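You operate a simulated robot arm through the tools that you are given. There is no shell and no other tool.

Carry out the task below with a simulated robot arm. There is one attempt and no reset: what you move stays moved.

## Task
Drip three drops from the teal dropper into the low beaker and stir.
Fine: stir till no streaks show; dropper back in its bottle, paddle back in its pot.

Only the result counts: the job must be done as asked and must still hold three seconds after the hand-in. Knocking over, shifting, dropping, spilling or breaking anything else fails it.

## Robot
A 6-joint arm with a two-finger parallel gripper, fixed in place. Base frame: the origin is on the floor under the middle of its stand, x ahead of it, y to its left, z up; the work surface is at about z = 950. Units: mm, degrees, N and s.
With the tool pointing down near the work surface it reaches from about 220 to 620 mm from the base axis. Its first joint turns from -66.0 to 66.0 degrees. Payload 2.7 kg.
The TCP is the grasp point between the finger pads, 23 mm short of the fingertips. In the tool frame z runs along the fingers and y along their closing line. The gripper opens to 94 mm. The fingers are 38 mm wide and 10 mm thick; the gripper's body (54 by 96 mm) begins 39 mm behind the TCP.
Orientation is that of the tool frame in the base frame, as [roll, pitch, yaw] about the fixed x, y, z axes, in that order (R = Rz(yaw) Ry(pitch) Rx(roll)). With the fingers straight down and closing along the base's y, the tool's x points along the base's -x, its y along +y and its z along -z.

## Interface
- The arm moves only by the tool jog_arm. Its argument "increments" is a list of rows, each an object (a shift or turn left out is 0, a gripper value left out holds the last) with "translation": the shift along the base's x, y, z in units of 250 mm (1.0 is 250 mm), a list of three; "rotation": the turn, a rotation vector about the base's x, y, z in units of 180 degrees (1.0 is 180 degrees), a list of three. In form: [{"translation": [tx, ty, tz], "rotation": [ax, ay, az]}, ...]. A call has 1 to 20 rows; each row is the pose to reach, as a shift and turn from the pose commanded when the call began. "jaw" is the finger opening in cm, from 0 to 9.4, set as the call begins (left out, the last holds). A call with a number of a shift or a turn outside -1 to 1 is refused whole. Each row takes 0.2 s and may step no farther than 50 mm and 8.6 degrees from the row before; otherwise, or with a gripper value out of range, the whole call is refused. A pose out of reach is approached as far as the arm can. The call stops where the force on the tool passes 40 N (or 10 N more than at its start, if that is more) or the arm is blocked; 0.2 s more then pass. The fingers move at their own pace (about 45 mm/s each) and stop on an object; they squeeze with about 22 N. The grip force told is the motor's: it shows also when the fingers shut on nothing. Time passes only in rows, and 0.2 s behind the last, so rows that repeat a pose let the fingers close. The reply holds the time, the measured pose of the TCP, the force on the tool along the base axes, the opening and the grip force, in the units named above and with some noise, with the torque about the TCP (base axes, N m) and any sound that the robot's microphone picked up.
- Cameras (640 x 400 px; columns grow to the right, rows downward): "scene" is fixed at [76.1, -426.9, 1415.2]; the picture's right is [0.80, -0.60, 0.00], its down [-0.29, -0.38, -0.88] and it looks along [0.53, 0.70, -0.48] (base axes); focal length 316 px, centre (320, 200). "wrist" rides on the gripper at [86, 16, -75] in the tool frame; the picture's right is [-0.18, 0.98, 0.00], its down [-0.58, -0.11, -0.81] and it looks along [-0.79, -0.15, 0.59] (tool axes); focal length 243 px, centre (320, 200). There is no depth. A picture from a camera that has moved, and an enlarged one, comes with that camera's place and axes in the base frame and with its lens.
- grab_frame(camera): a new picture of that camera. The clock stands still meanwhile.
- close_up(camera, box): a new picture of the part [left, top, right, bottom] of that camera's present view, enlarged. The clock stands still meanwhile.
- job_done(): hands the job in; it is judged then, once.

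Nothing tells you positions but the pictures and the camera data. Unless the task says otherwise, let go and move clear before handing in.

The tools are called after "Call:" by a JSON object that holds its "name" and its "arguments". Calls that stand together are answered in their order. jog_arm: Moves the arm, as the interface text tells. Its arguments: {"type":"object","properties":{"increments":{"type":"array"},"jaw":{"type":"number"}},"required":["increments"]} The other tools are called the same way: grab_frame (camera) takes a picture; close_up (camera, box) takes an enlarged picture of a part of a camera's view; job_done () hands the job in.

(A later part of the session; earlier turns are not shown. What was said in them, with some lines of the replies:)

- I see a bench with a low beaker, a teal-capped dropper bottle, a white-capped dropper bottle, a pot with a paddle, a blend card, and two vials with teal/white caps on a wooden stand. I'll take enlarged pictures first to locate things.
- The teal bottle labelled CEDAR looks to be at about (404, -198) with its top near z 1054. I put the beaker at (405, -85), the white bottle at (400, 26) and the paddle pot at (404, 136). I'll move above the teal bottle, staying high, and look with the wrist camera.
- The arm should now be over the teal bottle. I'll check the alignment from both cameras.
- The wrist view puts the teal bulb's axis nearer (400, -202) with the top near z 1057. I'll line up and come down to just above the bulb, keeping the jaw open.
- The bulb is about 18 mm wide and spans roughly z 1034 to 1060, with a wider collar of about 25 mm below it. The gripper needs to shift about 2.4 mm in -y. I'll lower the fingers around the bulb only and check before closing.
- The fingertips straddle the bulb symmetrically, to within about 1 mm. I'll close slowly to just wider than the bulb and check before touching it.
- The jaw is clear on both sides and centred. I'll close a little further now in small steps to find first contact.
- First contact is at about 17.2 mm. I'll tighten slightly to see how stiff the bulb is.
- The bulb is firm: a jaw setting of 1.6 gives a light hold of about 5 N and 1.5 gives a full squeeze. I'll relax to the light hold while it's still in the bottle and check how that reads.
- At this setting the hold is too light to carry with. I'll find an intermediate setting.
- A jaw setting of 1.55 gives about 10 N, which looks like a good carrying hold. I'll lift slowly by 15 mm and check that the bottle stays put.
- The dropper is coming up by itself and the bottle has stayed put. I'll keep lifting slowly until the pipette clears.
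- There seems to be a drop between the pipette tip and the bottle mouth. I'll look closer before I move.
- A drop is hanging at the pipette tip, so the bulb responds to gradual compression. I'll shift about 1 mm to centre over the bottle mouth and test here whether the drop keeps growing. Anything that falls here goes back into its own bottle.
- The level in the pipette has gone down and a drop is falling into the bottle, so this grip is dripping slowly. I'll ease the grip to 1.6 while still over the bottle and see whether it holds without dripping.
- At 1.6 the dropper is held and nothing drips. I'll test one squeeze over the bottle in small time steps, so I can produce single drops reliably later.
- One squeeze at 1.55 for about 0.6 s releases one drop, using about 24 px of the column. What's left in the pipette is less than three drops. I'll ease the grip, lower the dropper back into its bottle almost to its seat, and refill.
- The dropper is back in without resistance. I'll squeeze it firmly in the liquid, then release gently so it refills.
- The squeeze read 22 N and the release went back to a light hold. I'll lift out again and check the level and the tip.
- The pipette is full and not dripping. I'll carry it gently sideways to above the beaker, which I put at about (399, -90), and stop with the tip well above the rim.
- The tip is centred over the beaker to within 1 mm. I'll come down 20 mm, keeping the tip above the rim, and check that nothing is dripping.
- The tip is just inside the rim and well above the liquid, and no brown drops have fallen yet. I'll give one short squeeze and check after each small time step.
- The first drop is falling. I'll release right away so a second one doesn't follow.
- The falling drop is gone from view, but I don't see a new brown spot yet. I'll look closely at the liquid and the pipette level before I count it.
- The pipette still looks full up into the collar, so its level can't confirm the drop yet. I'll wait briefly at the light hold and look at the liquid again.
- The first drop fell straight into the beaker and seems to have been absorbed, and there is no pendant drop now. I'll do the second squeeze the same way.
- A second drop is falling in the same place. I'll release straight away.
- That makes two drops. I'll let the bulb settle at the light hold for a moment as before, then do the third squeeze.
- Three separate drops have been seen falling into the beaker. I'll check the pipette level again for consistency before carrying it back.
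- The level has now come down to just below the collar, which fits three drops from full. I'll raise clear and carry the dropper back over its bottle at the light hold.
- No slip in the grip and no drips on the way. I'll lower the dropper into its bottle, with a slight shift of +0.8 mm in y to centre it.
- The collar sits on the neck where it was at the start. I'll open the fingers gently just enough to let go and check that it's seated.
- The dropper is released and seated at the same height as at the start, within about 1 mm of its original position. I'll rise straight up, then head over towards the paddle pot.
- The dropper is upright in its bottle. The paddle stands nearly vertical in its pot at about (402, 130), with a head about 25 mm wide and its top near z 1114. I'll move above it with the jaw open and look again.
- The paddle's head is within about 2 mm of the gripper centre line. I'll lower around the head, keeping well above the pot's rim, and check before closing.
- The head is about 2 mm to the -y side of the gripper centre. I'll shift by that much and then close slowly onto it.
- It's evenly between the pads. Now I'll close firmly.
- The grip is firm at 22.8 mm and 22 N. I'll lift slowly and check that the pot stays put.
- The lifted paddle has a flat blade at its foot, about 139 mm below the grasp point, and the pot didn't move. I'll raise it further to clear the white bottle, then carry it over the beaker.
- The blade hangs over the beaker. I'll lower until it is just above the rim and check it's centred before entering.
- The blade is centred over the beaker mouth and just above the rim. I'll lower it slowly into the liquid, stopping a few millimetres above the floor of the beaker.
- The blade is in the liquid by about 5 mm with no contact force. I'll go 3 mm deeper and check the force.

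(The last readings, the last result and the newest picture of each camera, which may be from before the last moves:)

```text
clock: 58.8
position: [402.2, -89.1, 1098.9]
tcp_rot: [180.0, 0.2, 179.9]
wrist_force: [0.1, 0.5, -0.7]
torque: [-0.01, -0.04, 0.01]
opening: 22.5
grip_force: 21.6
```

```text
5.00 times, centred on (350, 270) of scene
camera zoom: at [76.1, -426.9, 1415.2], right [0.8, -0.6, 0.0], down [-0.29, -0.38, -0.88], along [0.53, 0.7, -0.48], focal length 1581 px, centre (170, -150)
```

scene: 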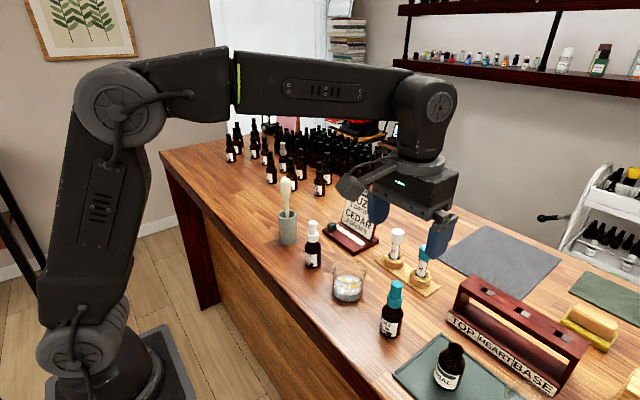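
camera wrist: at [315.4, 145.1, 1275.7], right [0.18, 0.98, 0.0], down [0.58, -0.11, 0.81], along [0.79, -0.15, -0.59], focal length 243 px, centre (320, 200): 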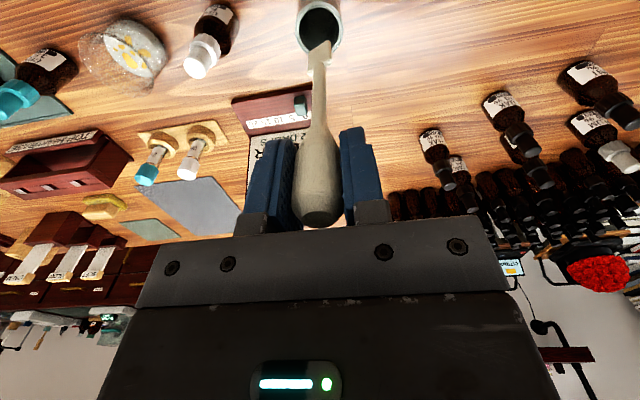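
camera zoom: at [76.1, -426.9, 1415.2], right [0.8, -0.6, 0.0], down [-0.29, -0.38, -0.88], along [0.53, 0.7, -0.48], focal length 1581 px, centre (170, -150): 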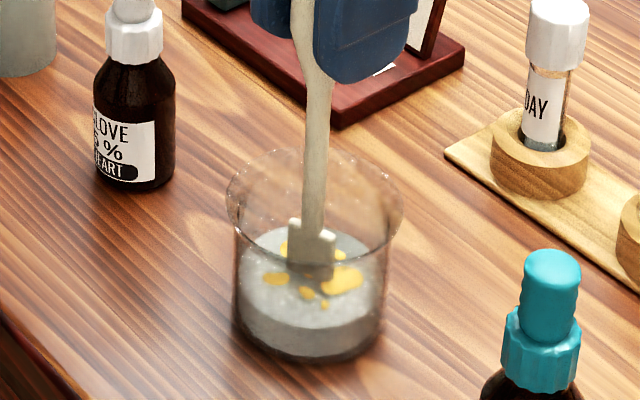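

There's still no contact force and the blade is well immersed. I'll stir in gentle 8 mm circles, clear of the walls.

Call:
{"name": "jog_arm", "arguments": {"increments": [{"translation": [0.016, 0, 0]}, {"translation": [0.032, 0, 0]}, {"translation": [0.0226, 0.0226, 0]}, {"translation": [0, 0.032, 0]}, {"translation": [-0.0226, 0.0226, 0]}, {"translation": [-0.032, 0, 0]}, {"translation": [-0.0226, -0.0226, 0]}, {"translation": [0, -0.032, 0]}, {"translation": [0.0226, -0.0226, 0]}, {"translation": [0.032, 0, 0]}, {"translation": [0.0226, 0.0226, 0]}, {"translation": [0, 0.032, 0]}, {"translation": [-0.0226, 0.0226, 0]}, {"translation": [-0.032, 0, 0]}, {"translation": [-0.0226, -0.0226, 0]}, {"translation": [0, -0.032, 0]}, {"translation": [0.0226, -0.0226, 0]}, {"translation": [0.032, 0, 0]}, {"translation": [0.016, 0, 0]}, {"translation": [0, 0, 0]}], "jaw": 1.8}}

Call:
{"name": "close_up", "arguments": {"camera": "scene", "box": [320, 230, 380, 310]}}

Call:
{"name": "close_up", "arguments": {"camera": "wrist", "box": [250, 0, 390, 140]}}

```text
clock: 63.0
position: [402.6, -90.1, 1098.7]
tcp_rot: [179.9, 0.0, -180.0]
wrist_force: [0.4, 1.0, -0.4]
torque: [0.0, 0.02, 0.03]
opening: 22.6
grip_force: 21.6
```

```text
5.00 times, centred on (350, 270) of scene
camera zoom: at [76.1, -426.9, 1415.2], right [0.8, -0.6, 0.0], down [-0.29, -0.38, -0.88], along [0.53, 0.7, -0.48], focal length 1581 px, centre (170, -150)
```

zoom: 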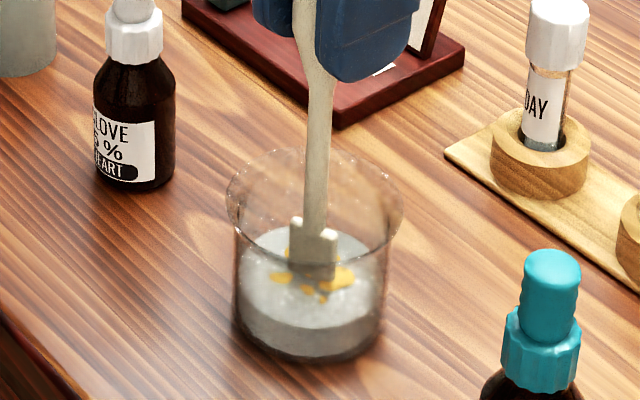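

```text
2.86 times, centred on (320, 70) of wrist
camera zoom: at [316.5, -75.4, 1175.3], right [0.18, 0.98, 0.0], down [0.58, -0.11, 0.81], along [0.79, -0.15, -0.59], focal length 693 px, centre (320, 571)
```

zoom: 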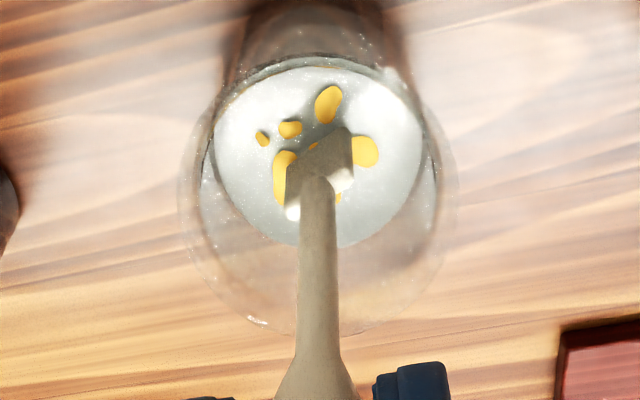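

The yellow streaks are shrinking and the beaker hasn't moved. I'll continue stirring with the same circles.

Call:
{"name": "jog_arm", "arguments": {"increments": [{"translation": [0.018, 0, 0]}, {"translation": [0.036, 0, 0]}, {"translation": [0.0255, 0.0255, 0]}, {"translation": [0, 0.036, 0]}, {"translation": [-0.0255, 0.0255, 0]}, {"translation": [-0.036, 0, 0]}, {"translation": [-0.0255, -0.0255, 0]}, {"translation": [0, -0.036, 0]}, {"translation": [0.0255, -0.0255, 0]}, {"translation": [0.036, 0, 0]}, {"translation": [0.0255, 0.0255, 0]}, {"translation": [0, 0.036, 0]}, {"translation": [-0.0255, 0.0255, 0]}, {"translation": [-0.036, 0, 0]}, {"translation": [-0.0255, -0.0255, 0]}, {"translation": [0, -0.036, 0]}, {"translation": [0.0255, -0.0255, 0]}, {"translation": [0.036, 0, 0]}, {"translation": [0.018, 0, 0]}, {"translation": [0, 0, 0]}], "jaw": 1.8}}

Call:
{"name": "jog_arm", "arguments": {"increments": [{"translation": [0.018, 0, 0]}, {"translation": [0.036, 0, 0]}, {"translation": [0.0255, 0.0255, 0]}, {"translation": [0, 0.036, 0]}, {"translation": [-0.0255, 0.0255, 0]}, {"translation": [-0.036, 0, 0]}, {"translation": [-0.0255, -0.0255, 0]}, {"translation": [0, -0.036, 0]}, {"translation": [0.0255, -0.0255, 0]}, {"translation": [0.036, 0, 0]}, {"translation": [0.0255, 0.0255, 0]}, {"translation": [0, 0.036, 0]}, {"translation": [-0.0255, 0.0255, 0]}, {"translation": [-0.036, 0, 0]}, {"translation": [-0.0255, -0.0255, 0]}, {"translation": [0, -0.036, 0]}, {"translation": [0.0255, -0.0255, 0]}, {"translation": [0.036, 0, 0]}, {"translation": [0.018, 0, 0]}, {"translation": [0, 0, 0]}], "jaw": 1.8}}

Call:
{"name": "close_up", "arguments": {"camera": "scene", "box": [320, 230, 380, 310]}}

Call:
{"name": "close_up", "arguments": {"camera": "wrist", "box": [250, 0, 390, 140]}}

```text
clock: 67.2
position: [403.9, -89.3, 1098.5]
tcp_rot: [-180.0, 0.1, -180.0]
wrist_force: [0.1, -0.9, 0.3]
torque: [-0.01, -0.01, 0.0]
opening: 22.9
grip_force: 22.6
```

```text
clock: 71.4
position: [402.4, -90.7, 1098.4]
tcp_rot: [-179.9, 0.2, -180.0]
wrist_force: [-0.3, 0.1, -0.3]
torque: [0.0, -0.01, 0.02]
opening: 22.7
grip_force: 22.2
```

```text
5.00 times, centred on (350, 270) of scene
camera zoom: at [76.1, -426.9, 1415.2], right [0.8, -0.6, 0.0], down [-0.29, -0.38, -0.88], along [0.53, 0.7, -0.48], focal length 1581 px, centre (170, -150)
```

zoom: 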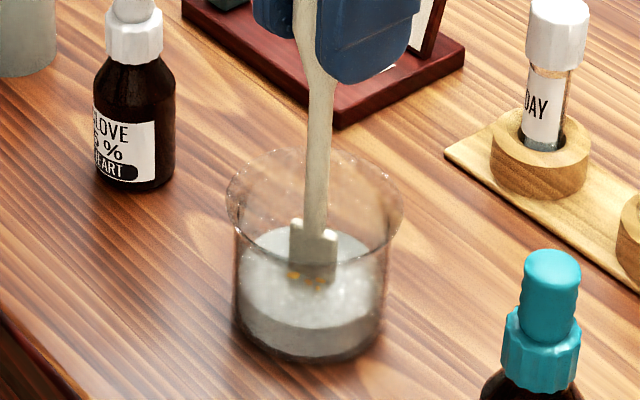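

```text
2.86 times, centred on (320, 70) of wrist
camera zoom: at [317.0, -75.3, 1174.3], right [0.18, 0.98, 0.0], down [0.58, -0.11, 0.81], along [0.79, -0.15, -0.59], focal length 693 px, centre (320, 571)
```

zoom: 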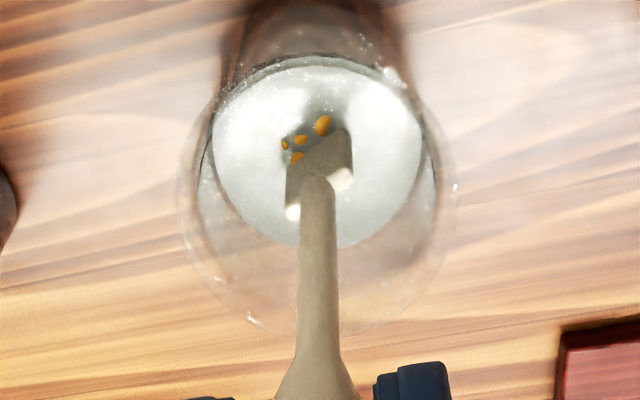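

The streaks are nearly gone, with only a few small spots near the centre. I'll stir two more rounds.

Call:
{"name": "jog_arm", "arguments": {"increments": [{"translation": [0.018, 0, 0]}, {"translation": [0.036, 0, 0]}, {"translation": [0.0255, 0.0255, 0]}, {"translation": [0, 0.036, 0]}, {"translation": [-0.0255, 0.0255, 0]}, {"translation": [-0.036, 0, 0]}, {"translation": [-0.0255, -0.0255, 0]}, {"translation": [0, -0.036, 0]}, {"translation": [0.0255, -0.0255, 0]}, {"translation": [0.036, 0, 0]}, {"translation": [0.0255, 0.0255, 0]}, {"translation": [0, 0.036, 0]}, {"translation": [-0.0255, 0.0255, 0]}, {"translation": [-0.036, 0, 0]}, {"translation": [-0.0255, -0.0255, 0]}, {"translation": [0, -0.036, 0]}, {"translation": [0.0255, -0.0255, 0]}, {"translation": [0.036, 0, 0]}, {"translation": [0.018, 0, 0]}, {"translation": [0, 0, 0]}], "jaw": 1.8}}

Call:
{"name": "jog_arm", "arguments": {"increments": [{"translation": [0.018, 0, 0]}, {"translation": [0.036, 0, 0]}, {"translation": [0.0255, 0.0255, 0]}, {"translation": [0, 0.036, 0]}, {"translation": [-0.0255, 0.0255, 0]}, {"translation": [-0.036, 0, 0]}, {"translation": [-0.0255, -0.0255, 0]}, {"translation": [0, -0.036, 0]}, {"translation": [0.0255, -0.0255, 0]}, {"translation": [0.036, 0, 0]}, {"translation": [0.0255, 0.0255, 0]}, {"translation": [0, 0.036, 0]}, {"translation": [-0.0255, 0.0255, 0]}, {"translation": [-0.036, 0, 0]}, {"translation": [-0.0255, -0.0255, 0]}, {"translation": [0, -0.036, 0]}, {"translation": [0.0255, -0.0255, 0]}, {"translation": [0.036, 0, 0]}, {"translation": [0.018, 0, 0]}, {"translation": [0, 0, 0]}], "jaw": 1.8}}

Call:
{"name": "close_up", "arguments": {"camera": "scene", "box": [320, 230, 380, 310]}}

Call:
{"name": "close_up", "arguments": {"camera": "wrist", "box": [250, 0, 390, 140]}}

```text
clock: 75.6
position: [402.6, -89.8, 1099.8]
tcp_rot: [180.0, 0.0, -180.0]
wrist_force: [-0.1, 0.7, 0.3]
torque: [0.01, 0.03, 0.02]
opening: 22.7
grip_force: 22.4
```

```text
clock: 79.8
position: [403.1, -90.6, 1099.7]
tcp_rot: [-180.0, 0.1, -180.0]
wrist_force: [0.4, -0.3, -0.3]
torque: [-0.02, 0.02, -0.01]
opening: 22.7
grip_force: 22.1
```

```text
5.00 times, centred on (350, 270) of scene
camera zoom: at [76.1, -426.9, 1415.2], right [0.8, -0.6, 0.0], down [-0.29, -0.38, -0.88], along [0.53, 0.7, -0.48], focal length 1581 px, centre (170, -150)
```

zoom: 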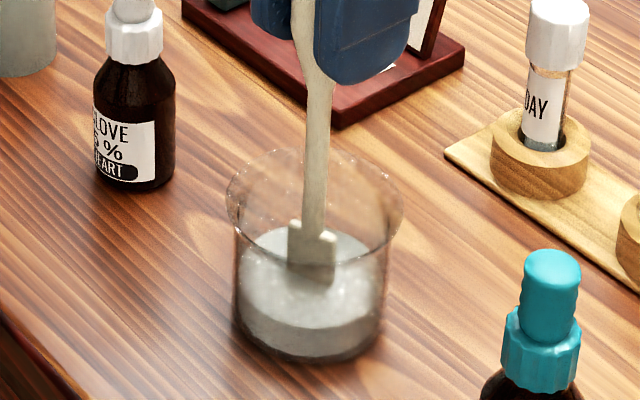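

```text
2.86 times, centred on (320, 70) of wrist
camera zoom: at [316.0, -75.4, 1174.4], right [0.18, 0.98, 0.0], down [0.58, -0.11, 0.81], along [0.79, -0.15, -0.59], focal length 693 px, centre (320, 571)
```

zoom: 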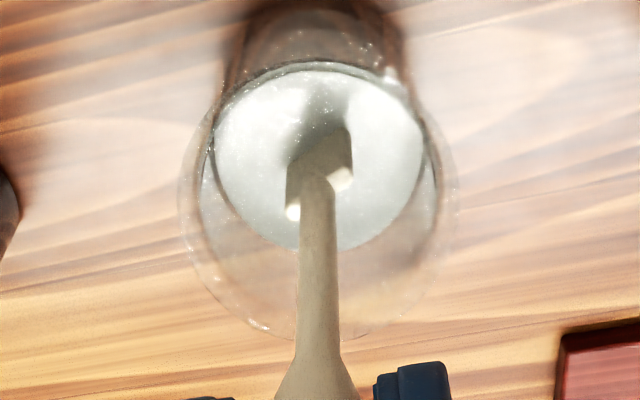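

No streaks are visible now. I'll raise the blade straight up out of the liquid, still over the beaker, to see the whole surface and let it drain.

Call:
{"name": "jog_arm", "arguments": {"increments": [{"translation": [0, 0, 0.03]}, {"translation": [0, 0, 0.06]}, {"translation": [0, 0, 0.1]}, {"translation": [0, 0, 0.14]}, {"translation": [0, 0, 0.18]}, {"translation": [0, 0, 0.22]}, {"translation": [0, 0, 0.26]}, {"translation": [0, 0, 0.3]}, {"translation": [0, 0, 0.3]}, {"translation": [0, 0, 0.3]}, {"translation": [0, 0, 0.3]}], "jaw": 1.8}}

Call:
{"name": "close_up", "arguments": {"camera": "scene", "box": [320, 220, 380, 310]}}

Call:
{"name": "close_up", "arguments": {"camera": "wrist", "box": [260, 0, 380, 100]}}

Call:
{"name": "close_up", "arguments": {"camera": "scene", "box": [330, 265, 370, 305]}}

```text
clock: 82.2
position: [403.1, -90.6, 1175.3]
tcp_rot: [179.9, 0.2, -180.0]
wrist_force: [-0.7, -0.4, -0.4]
torque: [0.0, -0.02, -0.03]
opening: 22.7
grip_force: 21.0
```

```text
4.44 times, centred on (350, 265) of scene
camera zoom: at [76.1, -426.9, 1415.2], right [0.8, -0.6, 0.0], down [-0.29, -0.38, -0.88], along [0.53, 0.7, -0.48], focal length 1406 px, centre (187, -89)
```

zoom: 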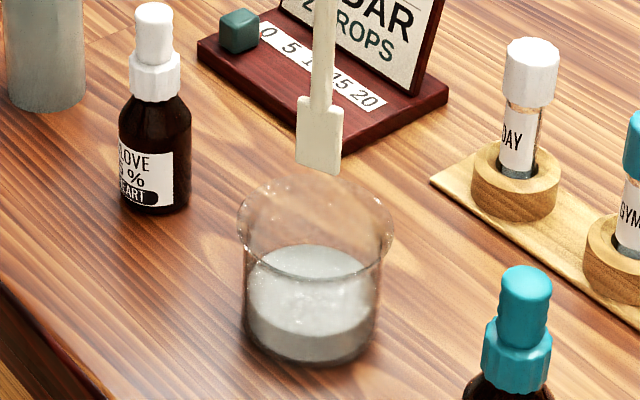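

```text
4.00 times, centred on (320, 50) of wrist
camera zoom: at [316.5, -74.2, 1250.7], right [0.18, 0.98, 0.0], down [0.58, -0.11, 0.81], along [0.79, -0.15, -0.59], focal length 970 px, centre (320, 800)
```

zoom: 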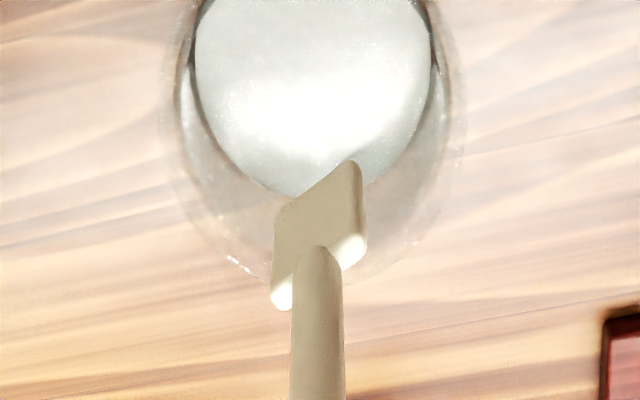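

```text
10.00 times, centred on (350, 285) of scene
camera zoom: at [76.1, -426.9, 1415.2], right [0.8, -0.6, 0.0], down [-0.29, -0.38, -0.88], along [0.53, 0.7, -0.48], focal length 3163 px, centre (20, -650)
```

zoom: 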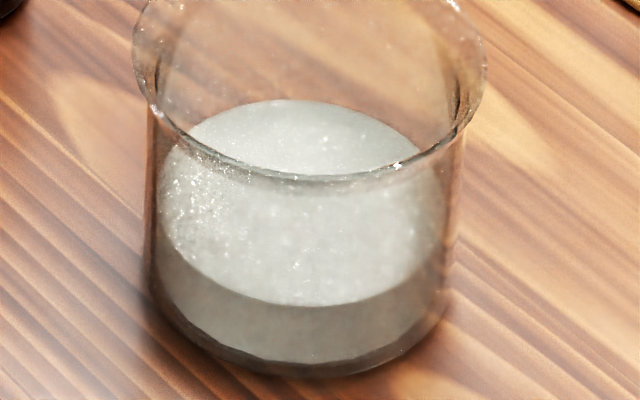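

The liquid is uniform with no streaks, and the beaker hasn't moved. Next I'll raise the paddle and carry it back over its pot along the same path.

Call:
{"name": "jog_arm", "arguments": {"increments": [{"translation": [0, 0, 0.08]}, {"translation": [0, 0, 0.17]}, {"translation": [0, 0, 0.267]}, {"translation": [0, 0.05, 0.267]}, {"translation": [0, 0.15, 0.267]}, {"translation": [0, 0.27, 0.267]}, {"translation": [0, 0.39, 0.267]}, {"translation": [0, 0.51, 0.267]}, {"translation": [-0.004, 0.63, 0.267]}, {"translation": [-0.004, 0.75, 0.267]}, {"translation": [-0.004, 0.83, 0.267]}, {"translation": [-0.004, 0.875, 0.267]}, {"translation": [-0.004, 0.875, 0.267]}, {"translation": [-0.004, 0.875, 0.187]}, {"translation": [-0.004, 0.875, 0.107]}, {"translation": [-0.004, 0.875, 0.107]}], "jaw": 1.8}}

Call:
{"name": "close_up", "arguments": {"camera": "scene", "box": [230, 120, 350, 250]}}

Call:
{"name": "close_up", "arguments": {"camera": "wrist", "box": [250, 0, 390, 140]}}

```text
clock: 85.6
position: [403.6, 128.8, 1201.3]
tcp_rot: [179.9, 0.1, -180.0]
wrist_force: [-0.2, -0.5, -0.7]
torque: [0.01, 0.03, -0.03]
opening: 22.6
grip_force: 22.1
```

```text
3.08 times, centred on (290, 185) of scene
camera zoom: at [76.1, -426.9, 1415.2], right [0.8, -0.6, 0.0], down [-0.29, -0.38, -0.88], along [0.53, 0.7, -0.48], focal length 973 px, centre (412, 246)
```

zoom: 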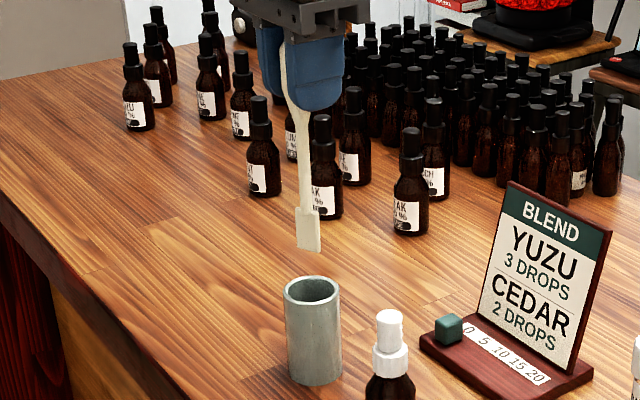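

```text
2.86 times, centred on (320, 70) of wrist
camera zoom: at [315.4, 143.4, 1276.0], right [0.18, 0.98, 0.0], down [0.58, -0.11, 0.81], along [0.79, -0.15, -0.59], focal length 693 px, centre (320, 571)
```

zoom: 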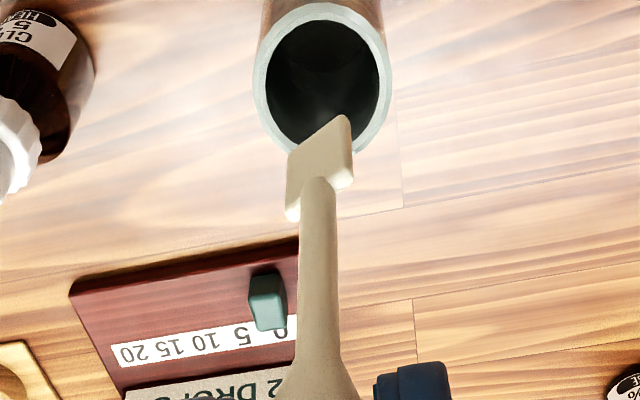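

The blade is aligned over the pot's mouth as it was when I lifted it. I'll lower it in slowly, stopping about 1 mm above its original height.

Call:
{"name": "jog_arm", "arguments": {"increments": [{"translation": [0, 0.001, -0.04]}, {"translation": [0, 0.001, -0.08]}, {"translation": [0, 0.001, -0.11]}, {"translation": [0, 0.001, -0.14]}, {"translation": [0, 0.001, -0.17]}, {"translation": [0, 0.001, -0.2]}, {"translation": [0, 0.001, -0.23]}, {"translation": [0, 0.001, -0.26]}, {"translation": [0, 0.001, -0.29]}, {"translation": [0, 0.001, -0.32]}, {"translation": [0, 0.001, -0.35]}, {"translation": [0, 0.001, -0.375]}, {"translation": [0, 0.001, -0.395]}, {"translation": [0, 0.001, -0.408]}, {"translation": [0, 0.001, -0.416]}, {"translation": [0, 0.001, -0.416]}], "jaw": 1.8}}

Call:
{"name": "close_up", "arguments": {"camera": "scene", "box": [240, 150, 340, 250]}}

Call:
{"name": "close_up", "arguments": {"camera": "wrist", "box": [220, 60, 440, 220]}}

```text
clock: 89.0
position: [402.2, 129.0, 1096.6]
tcp_rot: [-179.9, 0.2, 179.9]
wrist_force: [0.0, 0.8, 0.0]
torque: [0.02, 0.0, 0.01]
opening: 22.8
grip_force: 22.6
```

```text
4.00 times, centred on (290, 200) of scene
camera zoom: at [76.1, -426.9, 1415.2], right [0.8, -0.6, 0.0], down [-0.29, -0.38, -0.88], along [0.53, 0.7, -0.48], focal length 1265 px, centre (440, 200)
```

zoom: 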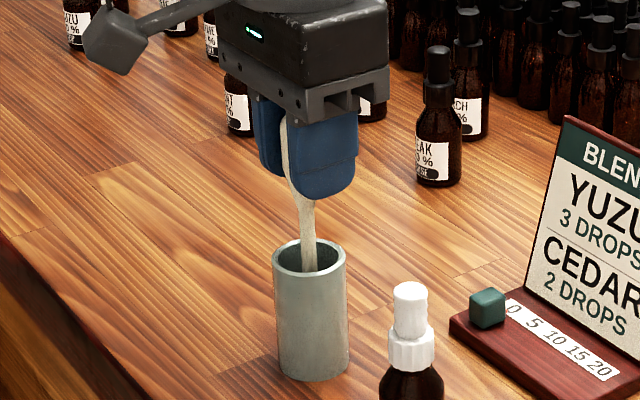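

```text
2.50 times, centred on (330, 140) of wrist
camera zoom: at [316.1, 144.1, 1172.3], right [0.18, 0.98, 0.0], down [0.58, -0.11, 0.81], along [0.79, -0.15, -0.59], focal length 606 px, centre (295, 350)
```

zoom: 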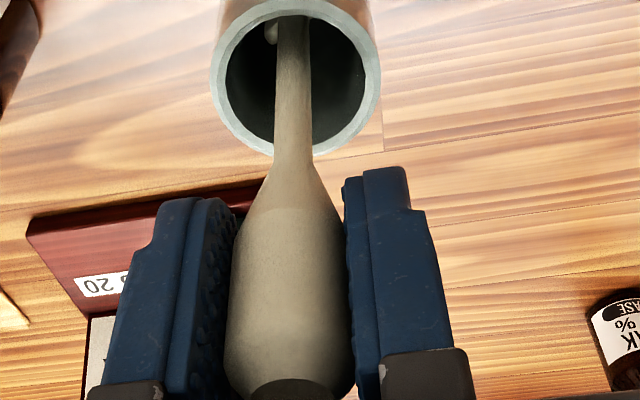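

The paddle is back in the pot with the same pose as before and no contact force. I'll open the fingers gradually.

Call:
{"name": "jog_arm", "arguments": {"increments": [{"translation": [0, 0, 0]}, {"translation": [0, 0, 0]}], "jaw": 2.5}}

Call:
{"name": "jog_arm", "arguments": {"increments": [{"translation": [0, 0, 0]}, {"translation": [0, 0, 0]}, {"translation": [0, 0, 0]}], "jaw": 4.0}}

Call:
{"name": "close_up", "arguments": {"camera": "scene", "box": [240, 150, 340, 250]}}

Call:
{"name": "close_up", "arguments": {"camera": "wrist", "box": [220, 60, 440, 220]}}

```text
clock: 89.6
position: [402.4, 130.9, 1097.1]
tcp_rot: [180.0, 0.2, 180.0]
wrist_force: [0.3, -0.6, 0.4]
torque: [0.02, -0.02, -0.01]
opening: 24.8
grip_force: 0.1
```

```text
clock: 90.4
position: [403.4, 129.9, 1096.9]
tcp_rot: [180.0, 0.1, 179.9]
wrist_force: [-0.3, 0.8, -0.2]
torque: [-0.02, 0.02, 0.03]
opening: 39.9
grip_force: 0.1
```

```text
4.00 times, centred on (290, 200) of scene
camera zoom: at [76.1, -426.9, 1415.2], right [0.8, -0.6, 0.0], down [-0.29, -0.38, -0.88], along [0.53, 0.7, -0.48], focal length 1265 px, centre (440, 200)
```

zoom: 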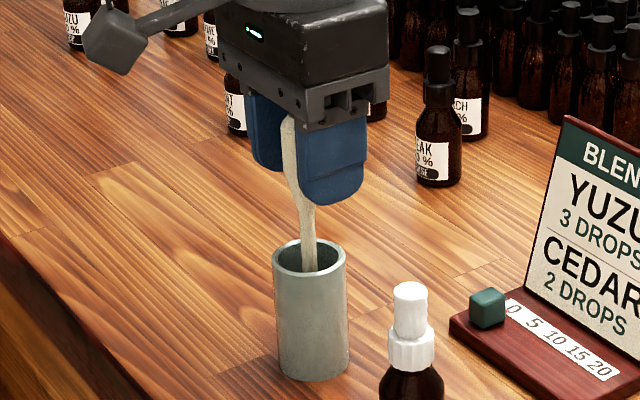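

```text
2.50 times, centred on (330, 140) of wrist
camera zoom: at [316.1, 144.1, 1172.4], right [0.18, 0.98, 0.0], down [0.58, -0.11, 0.81], along [0.79, -0.15, -0.59], focal length 606 px, centre (295, 350)
```

zoom: 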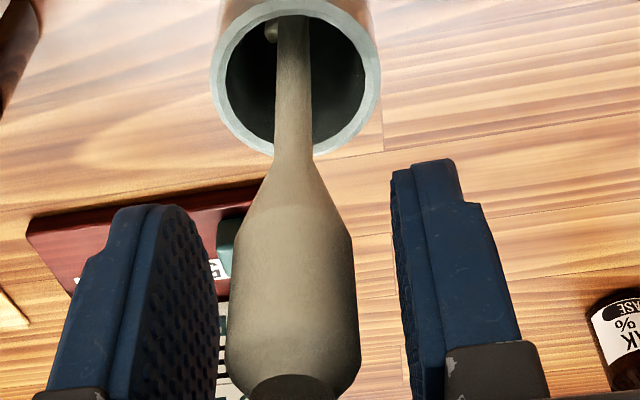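

The paddle is standing free in its pot and the fingers are clear on both sides. I'll open a little more, rise straight up and take a full look at the bench.

Call:
{"name": "jog_arm", "arguments": {"increments": [{"translation": [0, 0, 0]}, {"translation": [0, 0, 0]}, {"translation": [0, 0, 0.04]}, {"translation": [0, 0, 0.12]}, {"translation": [0, 0, 0.24]}, {"translation": [0, 0, 0.4]}, {"translation": [0, 0, 0.56]}, {"translation": [0, 0, 0.7]}, {"translation": [0, 0, 0.7]}, {"translation": [0, 0, 0.7]}], "jaw": 6.0}}

Call:
{"name": "grab_frame", "arguments": {"camera": "scene"}}

Call:
{"name": "close_up", "arguments": {"camera": "scene", "box": [240, 150, 340, 250]}}

Call:
{"name": "close_up", "arguments": {"camera": "scene", "box": [320, 240, 440, 345]}}

Call:
{"name": "grab_frame", "arguments": {"camera": "wrist"}}

```text
clock: 92.6
position: [397.9, 128.8, 1271.7]
tcp_rot: [179.9, 0.1, -179.9]
wrist_force: [0.0, -0.3, 0.1]
torque: [-0.03, 0.0, -0.01]
opening: 60.1
grip_force: 0.1
```

```text
taken
```

scene: 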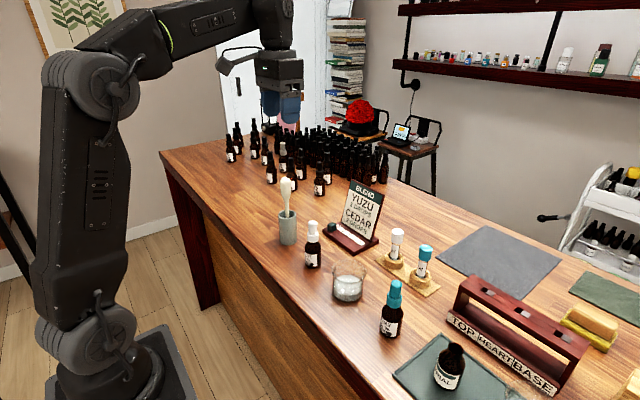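

```text
4.00 times, centred on (290, 200) of scene
camera zoom: at [76.1, -426.9, 1415.2], right [0.8, -0.6, 0.0], down [-0.29, -0.38, -0.88], along [0.53, 0.7, -0.48], focal length 1265 px, centre (440, 200)
```

zoom: 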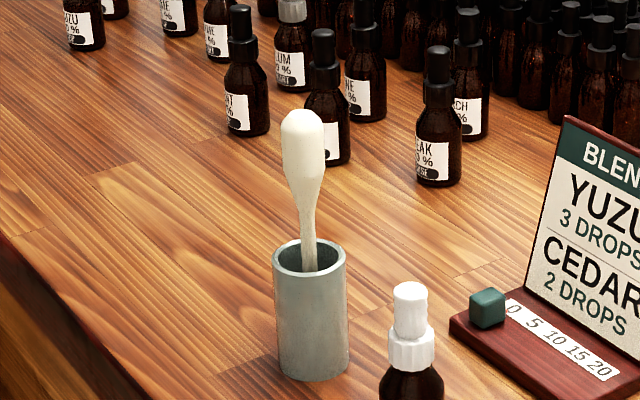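

```text
3.81 times, centred on (380, 292) of scene
camera zoom: at [76.1, -426.9, 1415.2], right [0.8, -0.6, 0.0], down [-0.29, -0.38, -0.88], along [0.53, 0.7, -0.48], focal length 1205 px, centre (91, -152)
```

zoom: 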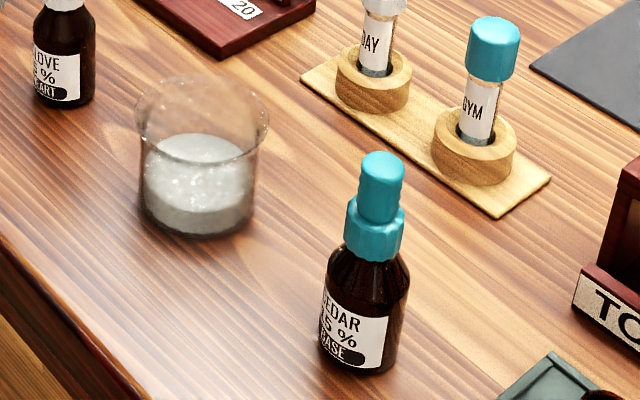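

```text
taken
camera wrist: at [312.5, 143.7, 1347.7], right [0.18, 0.98, 0.0], down [0.58, -0.11, 0.81], along [0.79, -0.15, -0.59], focal length 243 px, centre (320, 200)
```

wrist: 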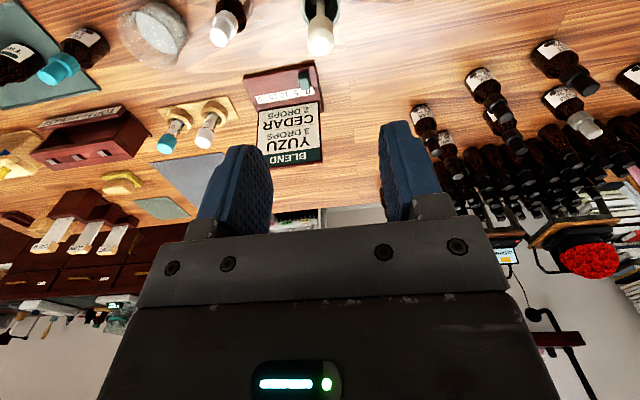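

The bench looks as it should. I'll make one last comparison of the teal bottle against the opening picture before handing in.

Call:
{"name": "close_up", "arguments": {"camera": "scene", "box": [300, 220, 420, 350]}}

Call:
{"name": "close_up", "arguments": {"camera": "scene", "box": [300, 220, 520, 400]}}

```text
3.08 times, centred on (360, 285) of scene
camera zoom: at [76.1, -426.9, 1415.2], right [0.8, -0.6, 0.0], down [-0.29, -0.38, -0.88], along [0.53, 0.7, -0.48], focal length 973 px, centre (197, -62)
```

zoom: 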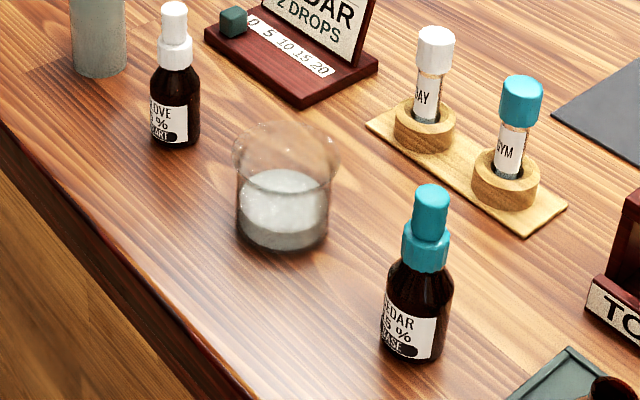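

```text
2.22 times, centred on (410, 310) of scene
camera zoom: at [76.1, -426.9, 1415.2], right [0.8, -0.6, 0.0], down [-0.29, -0.38, -0.88], along [0.53, 0.7, -0.48], focal length 703 px, centre (120, -44)
```

zoom: 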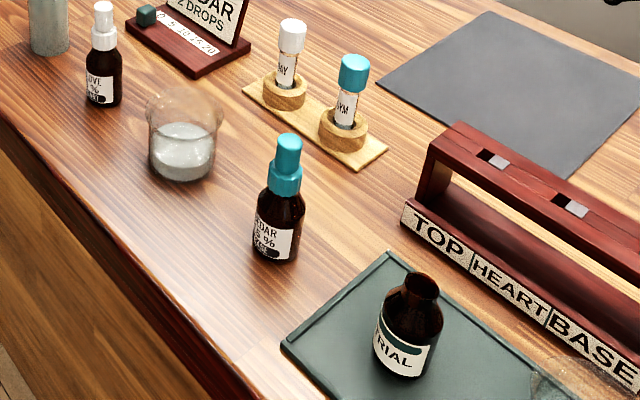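

Everything matches the opening picture: the dropper sits in its bottle within about 1 mm, the paddle is in its pot, and the other items haven't moved. The beaker shows no streaks and the gripper is clear, so I'm handing in.

Call:
{"name": "job_done", "arguments": {}}

```text
The job is handed in.
```

I put three drops from the teal (CEDAR) dropper into the low beaker, stirred until no streaks showed, and handed the job in. I haven't been told the verdict.

- **Drops:** I saw each of the three fall into the beaker. They left no brown mark in the liquid, so the count rests on seeing them fall and on the lower level in the pipette. The light hold dripped at first, so at least two drops fell back into the teal bottle before I refilled. None fell on the bench.
- **Stirring:** I stirred in gentle circles clear of the walls. After I lifted the paddle out, the whole surface looked uniform.
- **Dropper:** It is back in its bottle, within about 1 mm of where it sat at the start. It may sit very slightly higher than before.
- **Paddle:** It is back in its pot, standing as it did before.
- **Everything else:** Nothing else on the bench appears to have moved, and the gripper was clear before I handed in.
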